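You operate a simulated robot arm through the tools that you are given. There is no shell and no other tool. Be economical: measure what you need, move in short steps, check, and stop when the job is done.

Carry out the task below with a simulated robot arm. There is one attempt and no reset: what you move stays moved.

TASK
Put the grey bracket and the orange pad on the black tray.
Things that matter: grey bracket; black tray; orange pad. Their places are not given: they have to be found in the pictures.

It is judged by the outcome, as a careful person would: the job done as asked, and still so three seconds after it is handed in. It fails if anything else is knocked over, pushed out of place, dropped, spilled or broken.

THE ROBOT
A 7-joint arm with a two-finger parallel gripper, fixed in place. Base frame: the origin is at the foot of the arm, x ahead of it, y to its left, z up; the work surface is at about z = -0.03. Lengths are in m, angles in degrees, forces in N, time in s.
With the tool pointing down near the work surface it reaches from about 0.24 to 0.62 m from the base axis. Its first joint turns from -66.0 to 66.0 degrees. Payload 2.6 kg.
Tool frame: the origin (TCP) lies between the finger pads and is the grasp point; the fingertips stand 0.03 m ahead of it; z points along the fingers, y is the line along which they close. The gripper opens to 0.094 m. The fingers are 0.028 m wide and 0.01 m thick; the gripper's body (0.05 by 0.096 m) begins 0.055 m behind the TCP.
Orientation is told as [roll, pitch, yaw] about the base's x, y, z axes, in that order, counted from this pose: with the fingers straight down and closing along the base's y, the tool's x points along the base's -x, its y along +y and its z along -z.

THE INTERFACE
- The arm moves only by the tool play_rows. Its argument "motion" is a list of rows, each a list of 6 numbers: the shift along the tool's x, y, z in m, then the turn, a rotation vector about the tool's x, y, z in degrees. In form: [[tx, ty, tz, ax, ay, az], ...]. A call has 1 to 20 rows; each row shifts and turns the commanded pose from where the row before left it, along the tool's axes as they then stand. "fingers" is the finger opening in m, from 0 to 0.094, set as the call begins (left out, the last holds). A row lasts 0.2 s, in which the tool goes at most 0.05 m and 8.6 degrees; a call with a longer step from one row to the next is refused whole, and so is a gripper value outside its range. A pose out of reach is approached as far as the arm can. The call stops where the force on the tool passes 40 N (or 10 N more than at its start, if that is more) or the arm is blocked; 0.2 s more then pass. The fingers move at their own pace (about 0.072 m/s each) and stop on an object; they squeeze with about 23 N. The grip force told is the motor's: it shows also when the fingers shut on nothing. Time passes only in rows, and 0.2 s behind the last, so rows that do not move let the fingers close. It gives the time, the measured TCP pose, the force on the tool (base axes), the opening and the grip force at its end, in the units of the frame above (readings bear some noise), and new pictures: "views" is both (left out), scene, wrist or none.
- Cameras (640 x 400 px; columns grow to the right, rows downward): "scene" is fixed at [0.043, 0.454, 0.5417]; the picture's right is [-0.58, -0.81, 0.00], its down [-0.61, 0.43, -0.67] and it looks along [0.54, -0.39, -0.74] (base axes); focal length 240 px, centre (320, 200). "wrist" rides on the gripper at [-0.037, 0, -0.058] in the tool frame; the picture's right is [0.00, -1.00, 0.00], its down [0.97, 0.00, -0.24] and it looks along [0.24, 0.00, 0.97] (tool axes); focal length 218 px, centre (320, 200).
- measure_at(camera, pixels): for up to 12 pixels [column, row] of the newest picture of that camera ("zoom" is the newest enlarged one), the place [x, y, z] in the base frame of the surface seen there, good to about 0.003 m. No time passes.
- zoom(camera, box): a new picture of the part [left, top, right, bottom] of that camera's present view, enlarged. No time passes.
- finish_job(): hands the job in; it is judged then, once.

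Work in short steps. Measure before you move; look again where a grasp or a placing could have gone wrong, and mend it. You have 60 turns and 120 pictures in all, the two below and enlarged ones among them. Open the gripper and draw the arm clear of the work before you hand the job in, unless the task says otherwise; then end with one line.

The tools are called after "Call:" as a command line: name --pt "numbers of a row" for each row, then --argument value for the rest, lists and objects as JSON in quotes. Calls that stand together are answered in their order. play_rows: Moves the arm, as the interface text tells. Its arguments: {"type":"object","properties":{"motion":{"type":"array","items":{"type":"array","items":{"type":"number"}}},"fingers":{"type":"number"},"views":{"type":"string","enum":["both","scene","wrist","none"]}},"required":["motion"]} The other tools are called the same way: measure_at (camera, pixels) gives the place of the surface under pixels of a picture; zoom (camera, box) takes an enlarged picture of a part of a camera's view; finish_job () hands the job in.

At the start:

```text
time_s: 0.0
eef_pos: [0.4407, 0.1028, 0.2998]
orientation: [0.0, 0.0, 0.1]
contact_force: [0.2, -0.1, -0.4]
opening: 0.0939
grasp_force: 0.0
```

scene: 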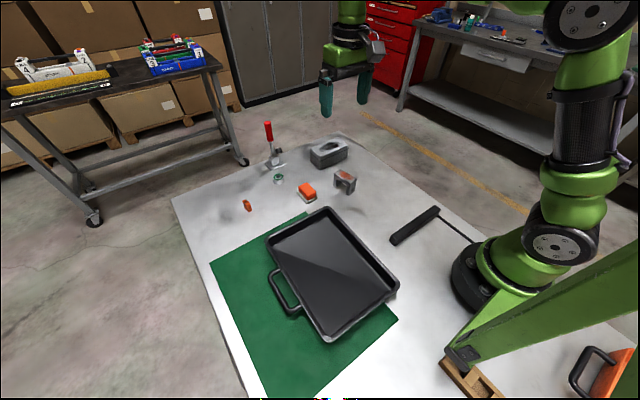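
wrist: 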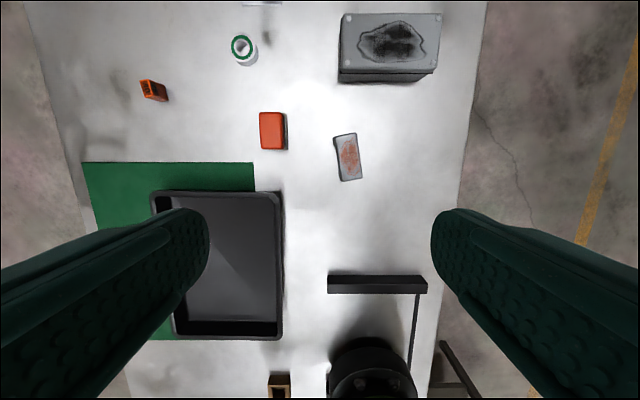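

The pictures show an orange-red pad near scene (307,192), a grey bracket near (345,181), and the tray. I'll zoom in and measure.

Call:
zoom --camera "scene" --box '[230, 110, 390, 210]'

Call:
zoom --camera "wrist" --box '[230, 80, 390, 200]'

Call:
measure_at --camera "wrist" --pixels '[[272, 131], [261, 114], [284, 114], [284, 148], [262, 148], [348, 157], [335, 136], [355, 133], [361, 178], [342, 181], [320, 170], [245, 290]]'

Call:
measure_at --camera "scene" --pixels '[[327, 207], [267, 238], [398, 288], [327, 340], [330, 270], [300, 240], [350, 300], [307, 188], [345, 175], [370, 250]]'

```text
4.00 times, centred on (310, 160) of scene
```

zoom: 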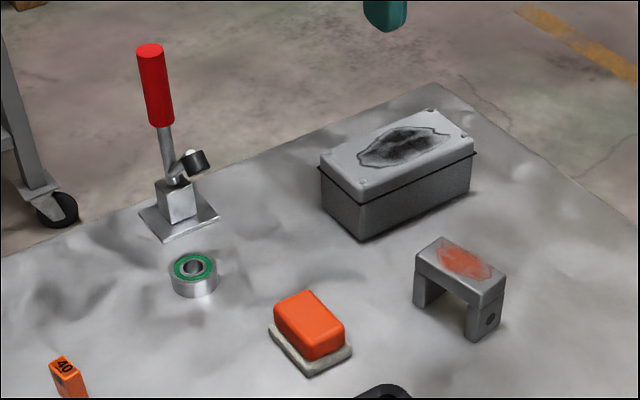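

```text
3.33 times, centred on (310, 140) of wrist
```

zoom: 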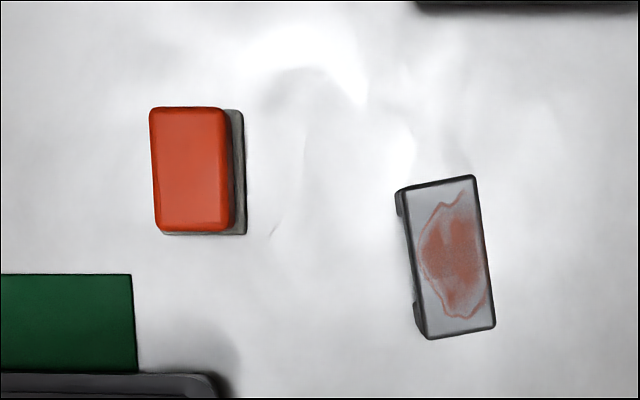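

```text
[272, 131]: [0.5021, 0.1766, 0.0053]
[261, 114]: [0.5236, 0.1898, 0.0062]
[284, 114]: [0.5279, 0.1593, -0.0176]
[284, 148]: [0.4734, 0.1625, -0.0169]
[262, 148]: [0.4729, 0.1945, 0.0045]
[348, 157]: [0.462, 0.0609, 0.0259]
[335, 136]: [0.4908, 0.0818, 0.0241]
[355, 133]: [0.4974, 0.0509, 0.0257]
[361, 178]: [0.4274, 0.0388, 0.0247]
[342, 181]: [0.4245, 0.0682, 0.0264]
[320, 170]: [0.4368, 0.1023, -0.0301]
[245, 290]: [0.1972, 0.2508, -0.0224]
```

```text
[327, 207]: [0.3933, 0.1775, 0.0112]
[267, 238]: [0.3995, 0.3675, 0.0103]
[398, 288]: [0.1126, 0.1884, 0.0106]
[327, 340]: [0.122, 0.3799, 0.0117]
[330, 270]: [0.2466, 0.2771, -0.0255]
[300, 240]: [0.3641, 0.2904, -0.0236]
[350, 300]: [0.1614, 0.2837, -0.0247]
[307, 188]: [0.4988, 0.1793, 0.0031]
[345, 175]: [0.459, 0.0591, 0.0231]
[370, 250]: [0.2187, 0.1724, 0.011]
```

The bracket's centre is about (0.460, 0.060), turned about 10.5°, with its top at z 0.026. The tray floor is at z -0.024. I'll move above the bracket and look before descending.

Call:
play_rows --pt "-0.0097 -0.0215 0 0 0 -5.2" --pt "-0.0076 -0.0222 0 0 0 -5.2" --pt "0 0 0.04 0 0 0" --pt "0 0 0.04 0 0 0" --pt "0 0 0.04 0 0 0" --pt "0 0 0.04 0 0 0" --pt "0 0 0.02 0 0 0" --pt "0 0 0 0 0 0" --fingers 0.094

```text
time_s: 1.8
eef_pos: [0.4598, 0.0613, 0.1192]
orientation: [0.0, 0.0, 10.3]
contact_force: [0.7, 0.6, -0.5]
opening: 0.094
grasp_force: 0.1
```

scene: 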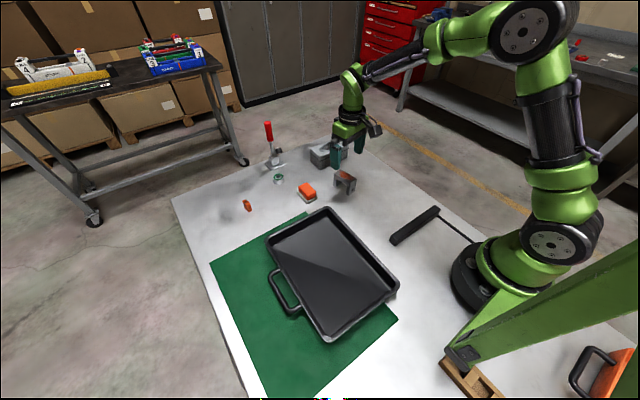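
wrist: 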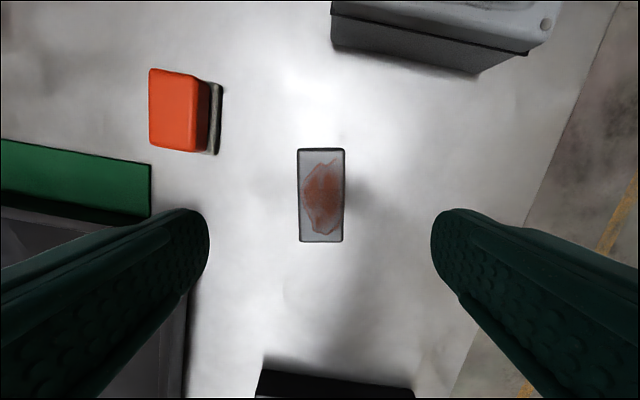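

The bracket is centred between the fingers (column 321) and squared to them. I'll descend to z≈0.012 and close.

Call:
play_rows --pt "0 0 0.04 0 0 0" --pt "0 0 0.04 0 0 0" --pt "0 0 0.027 0 0 0" --pt "0 0 0 0 0 0" --views "wrist"

Call:
play_rows --pt "0 0 0 0 0 0" --pt "0 0 0 0 0 0" --pt "0 0 0 0 0 0" --pt "0 0 0 0 0 0" --fingers 0.0

```text
time_s: 2.8
eef_pos: [0.4615, 0.0591, 0.0125]
orientation: [0.0, 0.0, 10.4]
contact_force: [0.2, 1.2, 0.5]
opening: 0.0941
grasp_force: 0.0
```

wrist: 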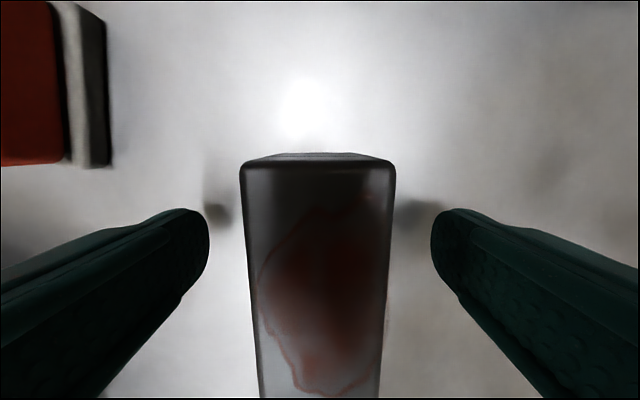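

```text
time_s: 3.8
eef_pos: [0.4614, 0.0602, 0.0114]
orientation: [0.0, 0.0, 10.5]
contact_force: [0.4, -0.1, -0.2]
opening: 0.0383
grasp_force: 23.3
```

scene: 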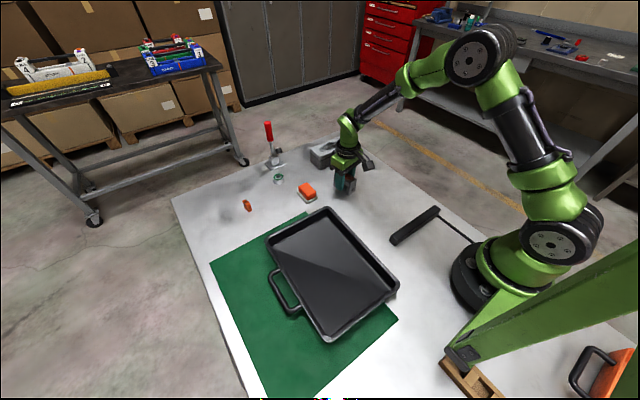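
wrist: 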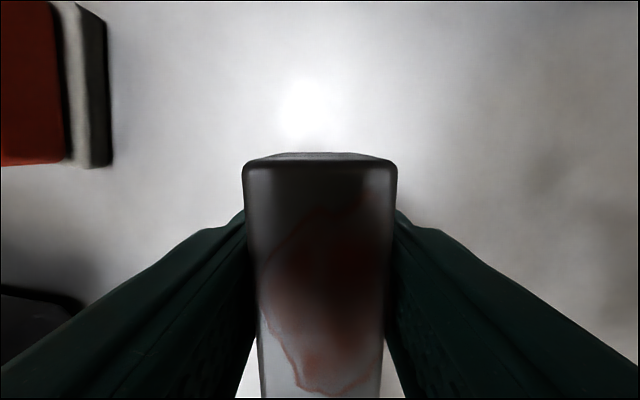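

Gripped (opening 0.038, 23 N). I'll lift to z≈0.12 and carry the bracket to above the tray at about (0.245, 0.270).

Call:
play_rows --pt "0 0 -0.02 0 0 0" --pt "0 0 -0.03 0 0 0" --pt "0 0 -0.03 0 0 0" --pt "0 0 -0.03 0 0 0" --pt "0 0 0 0 0 0" --views "scene"

Call:
play_rows --pt "0.0218 0.0307 0 0 0 0" --pt "0.0218 0.0307 0 0 0 0" --pt "0.0218 0.0307 0 0 0 0" --pt "0.0218 0.0307 0 0 0 0" --pt "0.0218 0.0307 0 0 0 0" --pt "0.0218 0.0307 0 0 0 0" --pt "0.0218 0.0307 0 0 0 0" --pt "0.0218 0.0307 0 0 0 0" --pt "0 0 0 0 0 0"

```text
time_s: 5.0
eef_pos: [0.4626, 0.0617, 0.1217]
orientation: [0.0, -0.1, 10.3]
contact_force: [-0.5, -0.5, -3.4]
opening: 0.0386
grasp_force: 22.9
```

scene: 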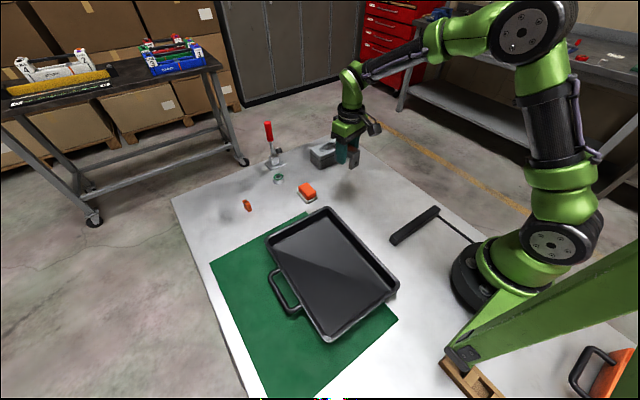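

```text
time_s: 7.0
eef_pos: [0.2449, 0.271, 0.1237]
orientation: [0.1, 0.1, 10.4]
contact_force: [0.5, 0.5, -4.0]
opening: 0.0385
grasp_force: 23.2
```

scene: 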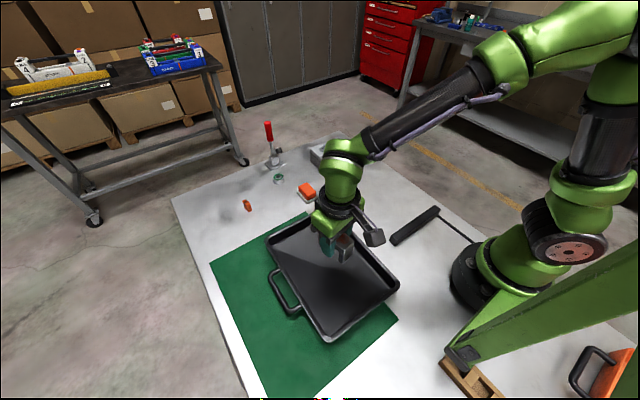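
wrist: 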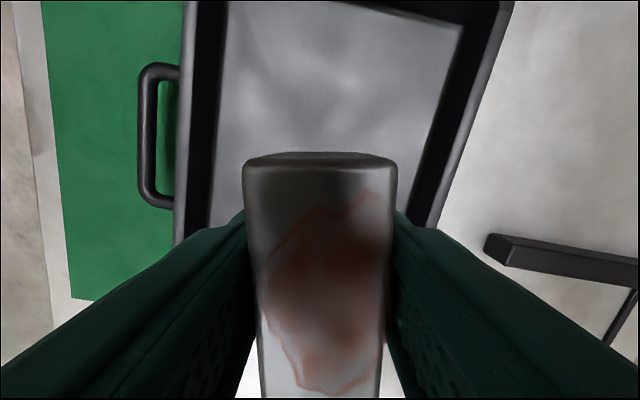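

The bracket is over the tray interior. It was gripped at z 0.0115 on the table, so it should land at z≈0.018. I'll lower it there, slowly at the end.

Call:
play_rows --pt "0 0 0.035 0 0 0" --pt "0 0 0.035 0 0 0" --pt "0 0 0.02 0 0 0" --pt "0 0 0.009 0 0 0" --pt "0 0 0.004 0 0 0" --pt "0 0 0 0 0 0"

```text
time_s: 8.4
eef_pos: [0.2459, 0.2717, 0.0182]
orientation: [0.1, 0.0, 10.4]
contact_force: [0.1, -4.7, 17.5]
opening: 0.0383
grasp_force: 22.8
```

scene: 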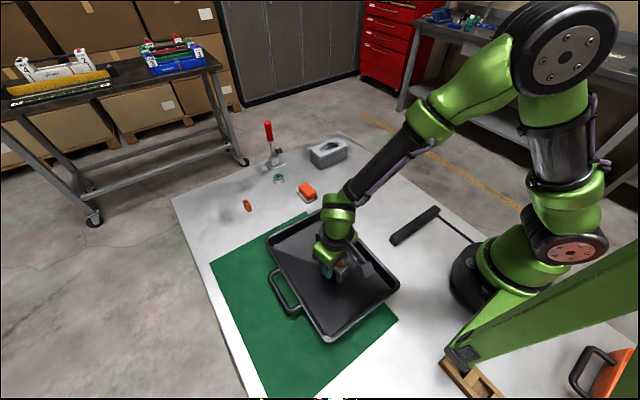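
wrist: 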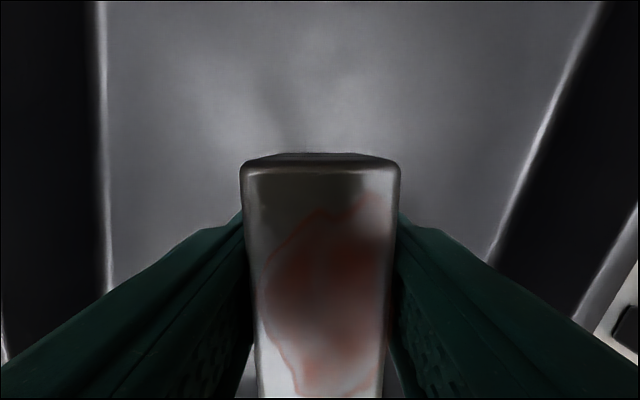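

An upward force of 17 N shows it is resting on the tray floor. I'll open moderately, then lift straight up.

Call:
play_rows --pt "0 0 0 0 0 0" --pt "0 0 0 0 0 0" --fingers 0.065 --views "wrist"

Call:
play_rows --pt "0 0 -0.02 0 0 0" --pt "0 0 -0.04 0 0 0" --pt "0 0 -0.04 0 0 0" --pt "0 0 -0.02 0 0 5.2" --pt "0 0 0 0 0 5.2" --pt "0 0 0 0 0 0"

```text
time_s: 9.0
eef_pos: [0.2445, 0.2717, 0.018]
orientation: [0.0, 0.0, 10.4]
contact_force: [-0.8, 0.5, 1.0]
opening: 0.0653
grasp_force: 0.0
```

wrist: 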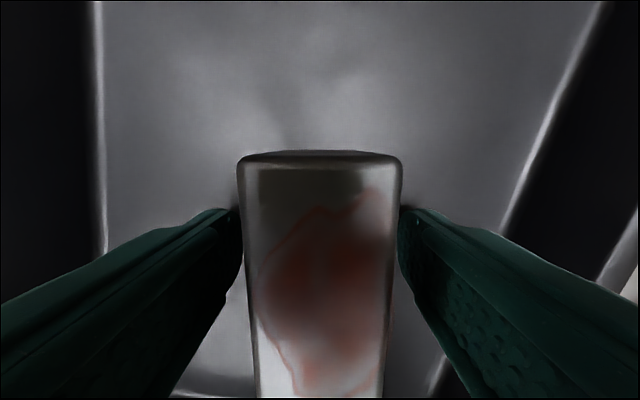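

```text
time_s: 10.4
eef_pos: [0.2449, 0.2722, 0.1397]
orientation: [0.0, 0.0, -0.2]
contact_force: [1.0, -0.3, 0.3]
opening: 0.0651
grasp_force: 0.0
```

scene: 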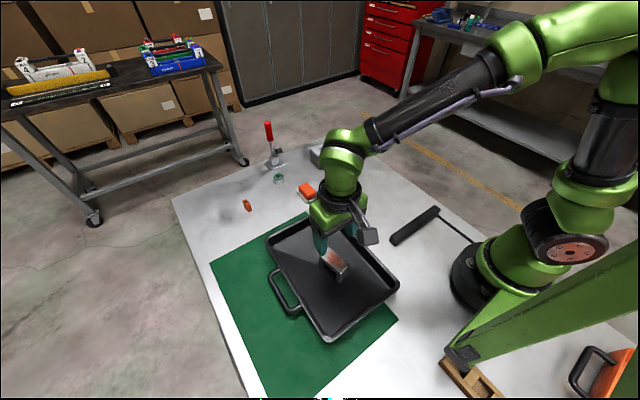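
wrist: 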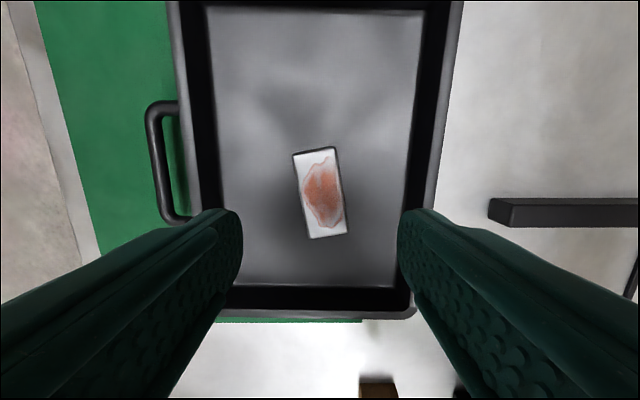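

The bracket stands upright in the tray. Next I go above the pad at about (0.499, 0.177) and look.

Call:
play_rows --pt "-0.0363 -0.0136 0 0 0 0" --pt "-0.0363 -0.0136 0 0 0 0" --pt "-0.0363 -0.0136 0 0 0 0" --pt "-0.0363 -0.0136 0 0 0 0" --pt "-0.0363 -0.0136 0 0 0 0" --pt "-0.0363 -0.0136 0 0 0 0" --pt "-0.0363 -0.0136 0 0 0 0" --pt "0 0 0.045 0 0 0" --pt "0 0 0 0 0 0" --fingers 0.075

```text
time_s: 12.4
eef_pos: [0.495, 0.1766, 0.0959]
orientation: [-0.1, 0.0, 0.0]
contact_force: [-0.2, 0.5, -0.5]
opening: 0.0751
grasp_force: 0.1
```

scene: 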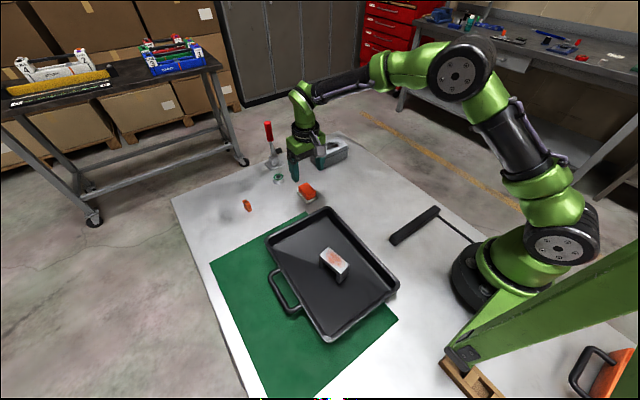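
wrist: 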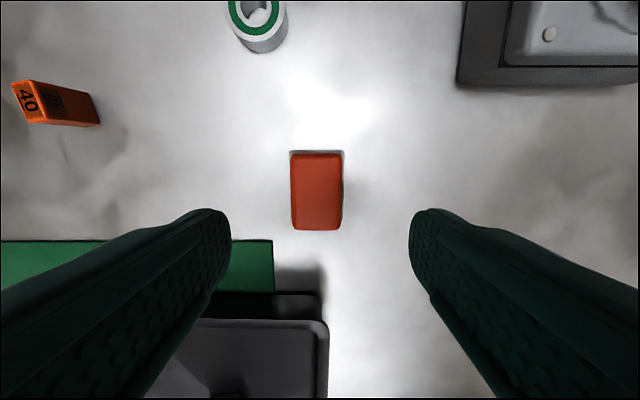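

The pad is centred (column 316) and square. I'll descend to z≈0.005, leaving the tips about 5 mm above the table, and close.

Call:
play_rows --pt "-0.003 0 0.04 0 0 0" --pt "0 0 0.035 0 0 0" --pt "0 0 0.016 0 0 0" --pt "0 0 0 0 0 0" --views "wrist"

Call:
play_rows --pt "0 0 0 0 0 0" --pt "0 0 0 0 0 0" --pt "0 0 0 0 0 0" --pt "0 0 0 0 0 0" --fingers 0.0

```text
time_s: 13.4
eef_pos: [0.5002, 0.1763, 0.0045]
orientation: [0.1, 0.0, 0.0]
contact_force: [0.8, -0.2, -0.1]
opening: 0.0749
grasp_force: 0.1
```

wrist: 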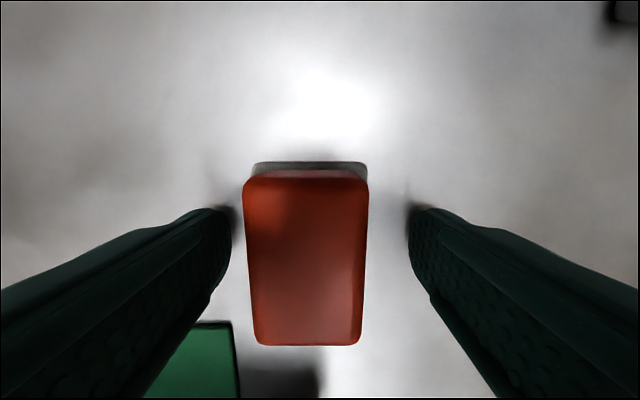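

```text
time_s: 14.4
eef_pos: [0.4989, 0.1757, 0.0039]
orientation: [0.0, 0.0, -0.1]
contact_force: [1.4, -0.5, 1.2]
opening: 0.043
grasp_force: 22.9
```

scene: 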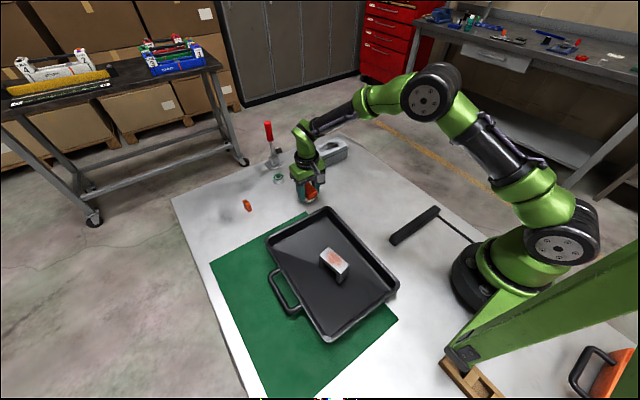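
wrist: 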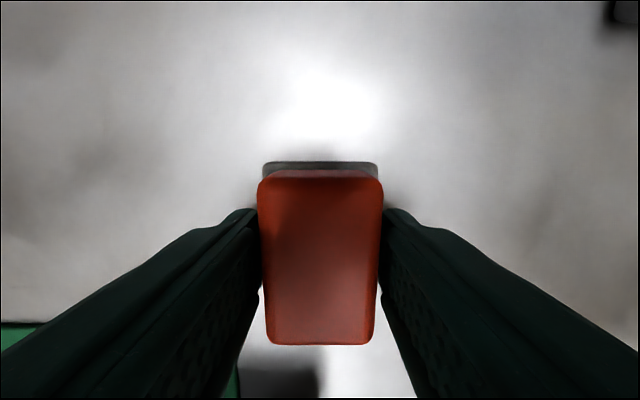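

Gripped (opening 0.043). I'll lift it, check, and carry it to (0.338, 0.275), ahead of the bracket in the tray.

Call:
play_rows --pt "0 0 -0.02 0 0 0" --pt "0 0 -0.035 0 0 0" --pt "0 0 -0.035 0 0 0" --pt "0 0 0 0 0 0" --views "scene"

Call:
play_rows --pt "0.0322 0.0198 0 0 0 0" --pt "0.0322 0.0198 0 0 0 0" --pt "0.0322 0.0198 0 0 0 0" --pt "0.0322 0.0198 0 0 0 0" --pt "0.0322 0.0198 0 0 0 0" --pt "0 0 0 0 0 0"

```text
time_s: 15.4
eef_pos: [0.5033, 0.1765, 0.095]
orientation: [0.0, 0.0, 0.0]
contact_force: [0.5, 0.1, -0.8]
opening: 0.043
grasp_force: 22.3
```

scene: 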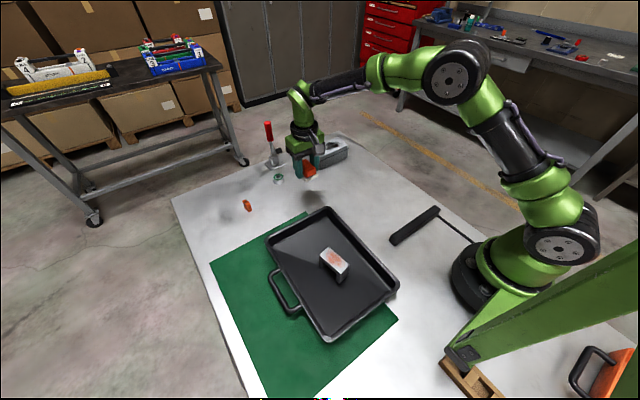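

```text
time_s: 16.8
eef_pos: [0.3392, 0.274, 0.0947]
orientation: [0.1, -0.1, -0.1]
contact_force: [0.0, 0.2, -0.4]
opening: 0.0432
grasp_force: 22.9
```

scene: 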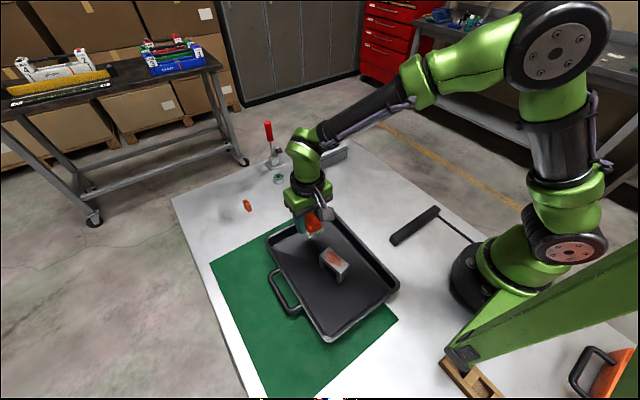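
wrist: 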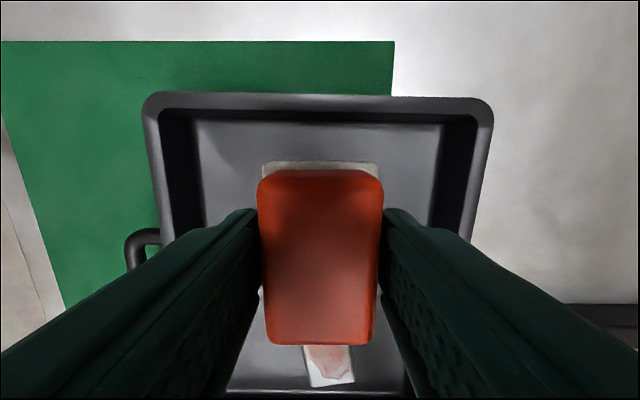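

Before lowering, I'll check the gap between the pad's landing place and the bracket.

Call:
measure_at --camera "scene" --pixels '[[331, 248], [321, 256], [347, 265], [337, 276], [323, 243], [311, 238]]'

Call:
measure_at --camera "wrist" --pixels '[[230, 125], [400, 127], [310, 140], [250, 145]]'

```text
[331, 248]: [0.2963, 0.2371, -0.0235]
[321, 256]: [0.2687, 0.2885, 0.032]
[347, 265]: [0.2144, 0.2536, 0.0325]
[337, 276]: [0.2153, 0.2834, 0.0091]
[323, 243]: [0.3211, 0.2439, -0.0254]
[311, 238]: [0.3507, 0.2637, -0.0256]
```

```text
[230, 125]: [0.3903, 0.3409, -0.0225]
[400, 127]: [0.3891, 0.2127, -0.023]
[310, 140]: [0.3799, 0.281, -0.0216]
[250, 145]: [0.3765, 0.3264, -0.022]
```

The bracket ends at x≈0.28 and the pad will span 0.312–0.366, with flat floor to 0.385. That's clear, so I'll lower it to z≈0.010.

Call:
play_rows --pt "0 0 0.035 0 0 0" --pt "0 0 0.03 0 0 0" --pt "0 0 0.014 0 0 0" --pt "0 0 0.006 0 0 0" --pt "0 0 0 0 0 0"

```text
time_s: 18.0
eef_pos: [0.3413, 0.2748, 0.0102]
orientation: [0.1, -0.2, 0.0]
contact_force: [-2.5, -3.8, 20.7]
opening: 0.0434
grasp_force: 23.0
```

scene: 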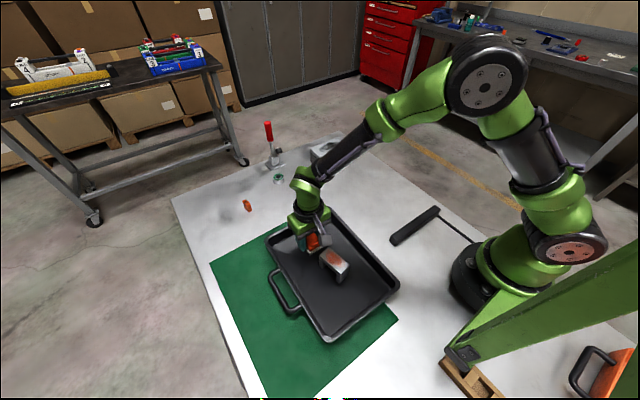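
wrist: 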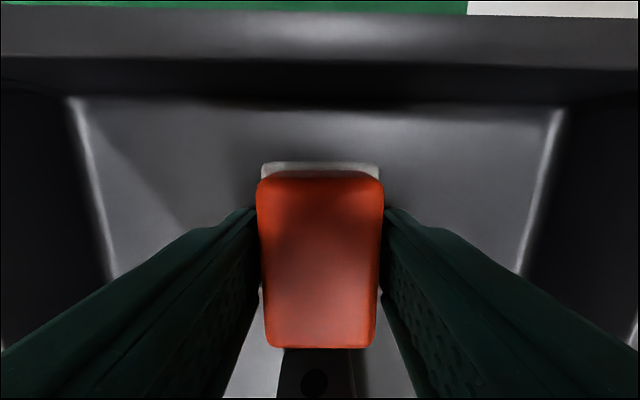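

It is down (20 N upward). I'll release and rise clear, away from the tray.

Call:
play_rows --pt "0 0 0 0 0 0" --pt "0 0 0 0 0 0" --fingers 0.07 --views "none"

Call:
play_rows --pt "0 0 -0.02 0 0 0" --pt "0 0 -0.04 0 0 0" --pt "0 0 -0.04 0 0 0" --pt "0 0 -0.045 0 0 0" --pt "0 0 -0.045 0 0 0" --pt "0 0 -0.045 0 0 0" --pt "0 0 -0.03 0 0 0" --pt "-0.02 -0.04 0 0 0 0" --pt "-0.02 -0.04 0 0 0 0" --pt "-0.02 -0.04 0 0 0 0" --pt "-0.02 -0.04 0 0 0 0" --pt "0 0 0 0 0 0"

```text
time_s: 18.6
eef_pos: [0.3411, 0.2753, 0.008]
orientation: [0.0, 0.0, 0.1]
contact_force: [-0.8, -0.7, -0.1]
opening: 0.07
grasp_force: 0.0
```

```text
time_s: 21.2
eef_pos: [0.4204, 0.1145, 0.2741]
orientation: [0.0, 0.0, 0.1]
contact_force: [-0.9, -0.5, -0.1]
opening: 0.0701
grasp_force: 0.0
```

scene: 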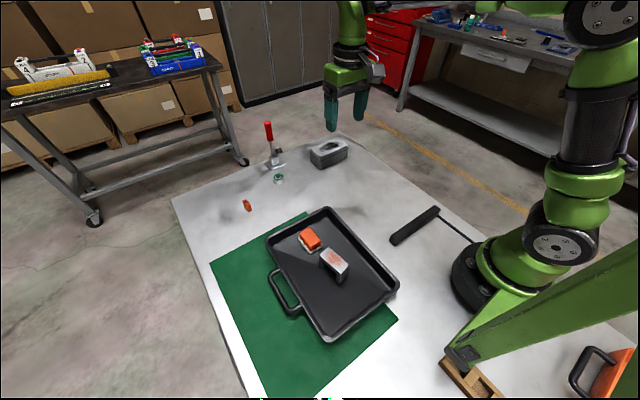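
wrist: 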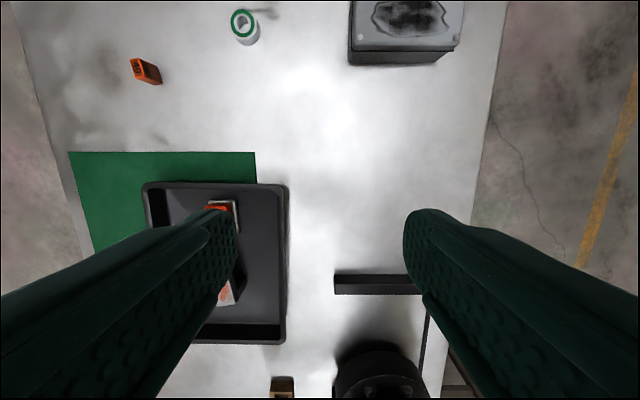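

Both objects rest in the tray at scene (310,239) and (333,264). Everything else is in place and the arm is clear.

Call:
finish_job

```text
The job is handed in.
```

The grey bracket and the orange pad are both resting flat inside the black tray, nothing else was disturbed, and the arm is clear with the gripper open.
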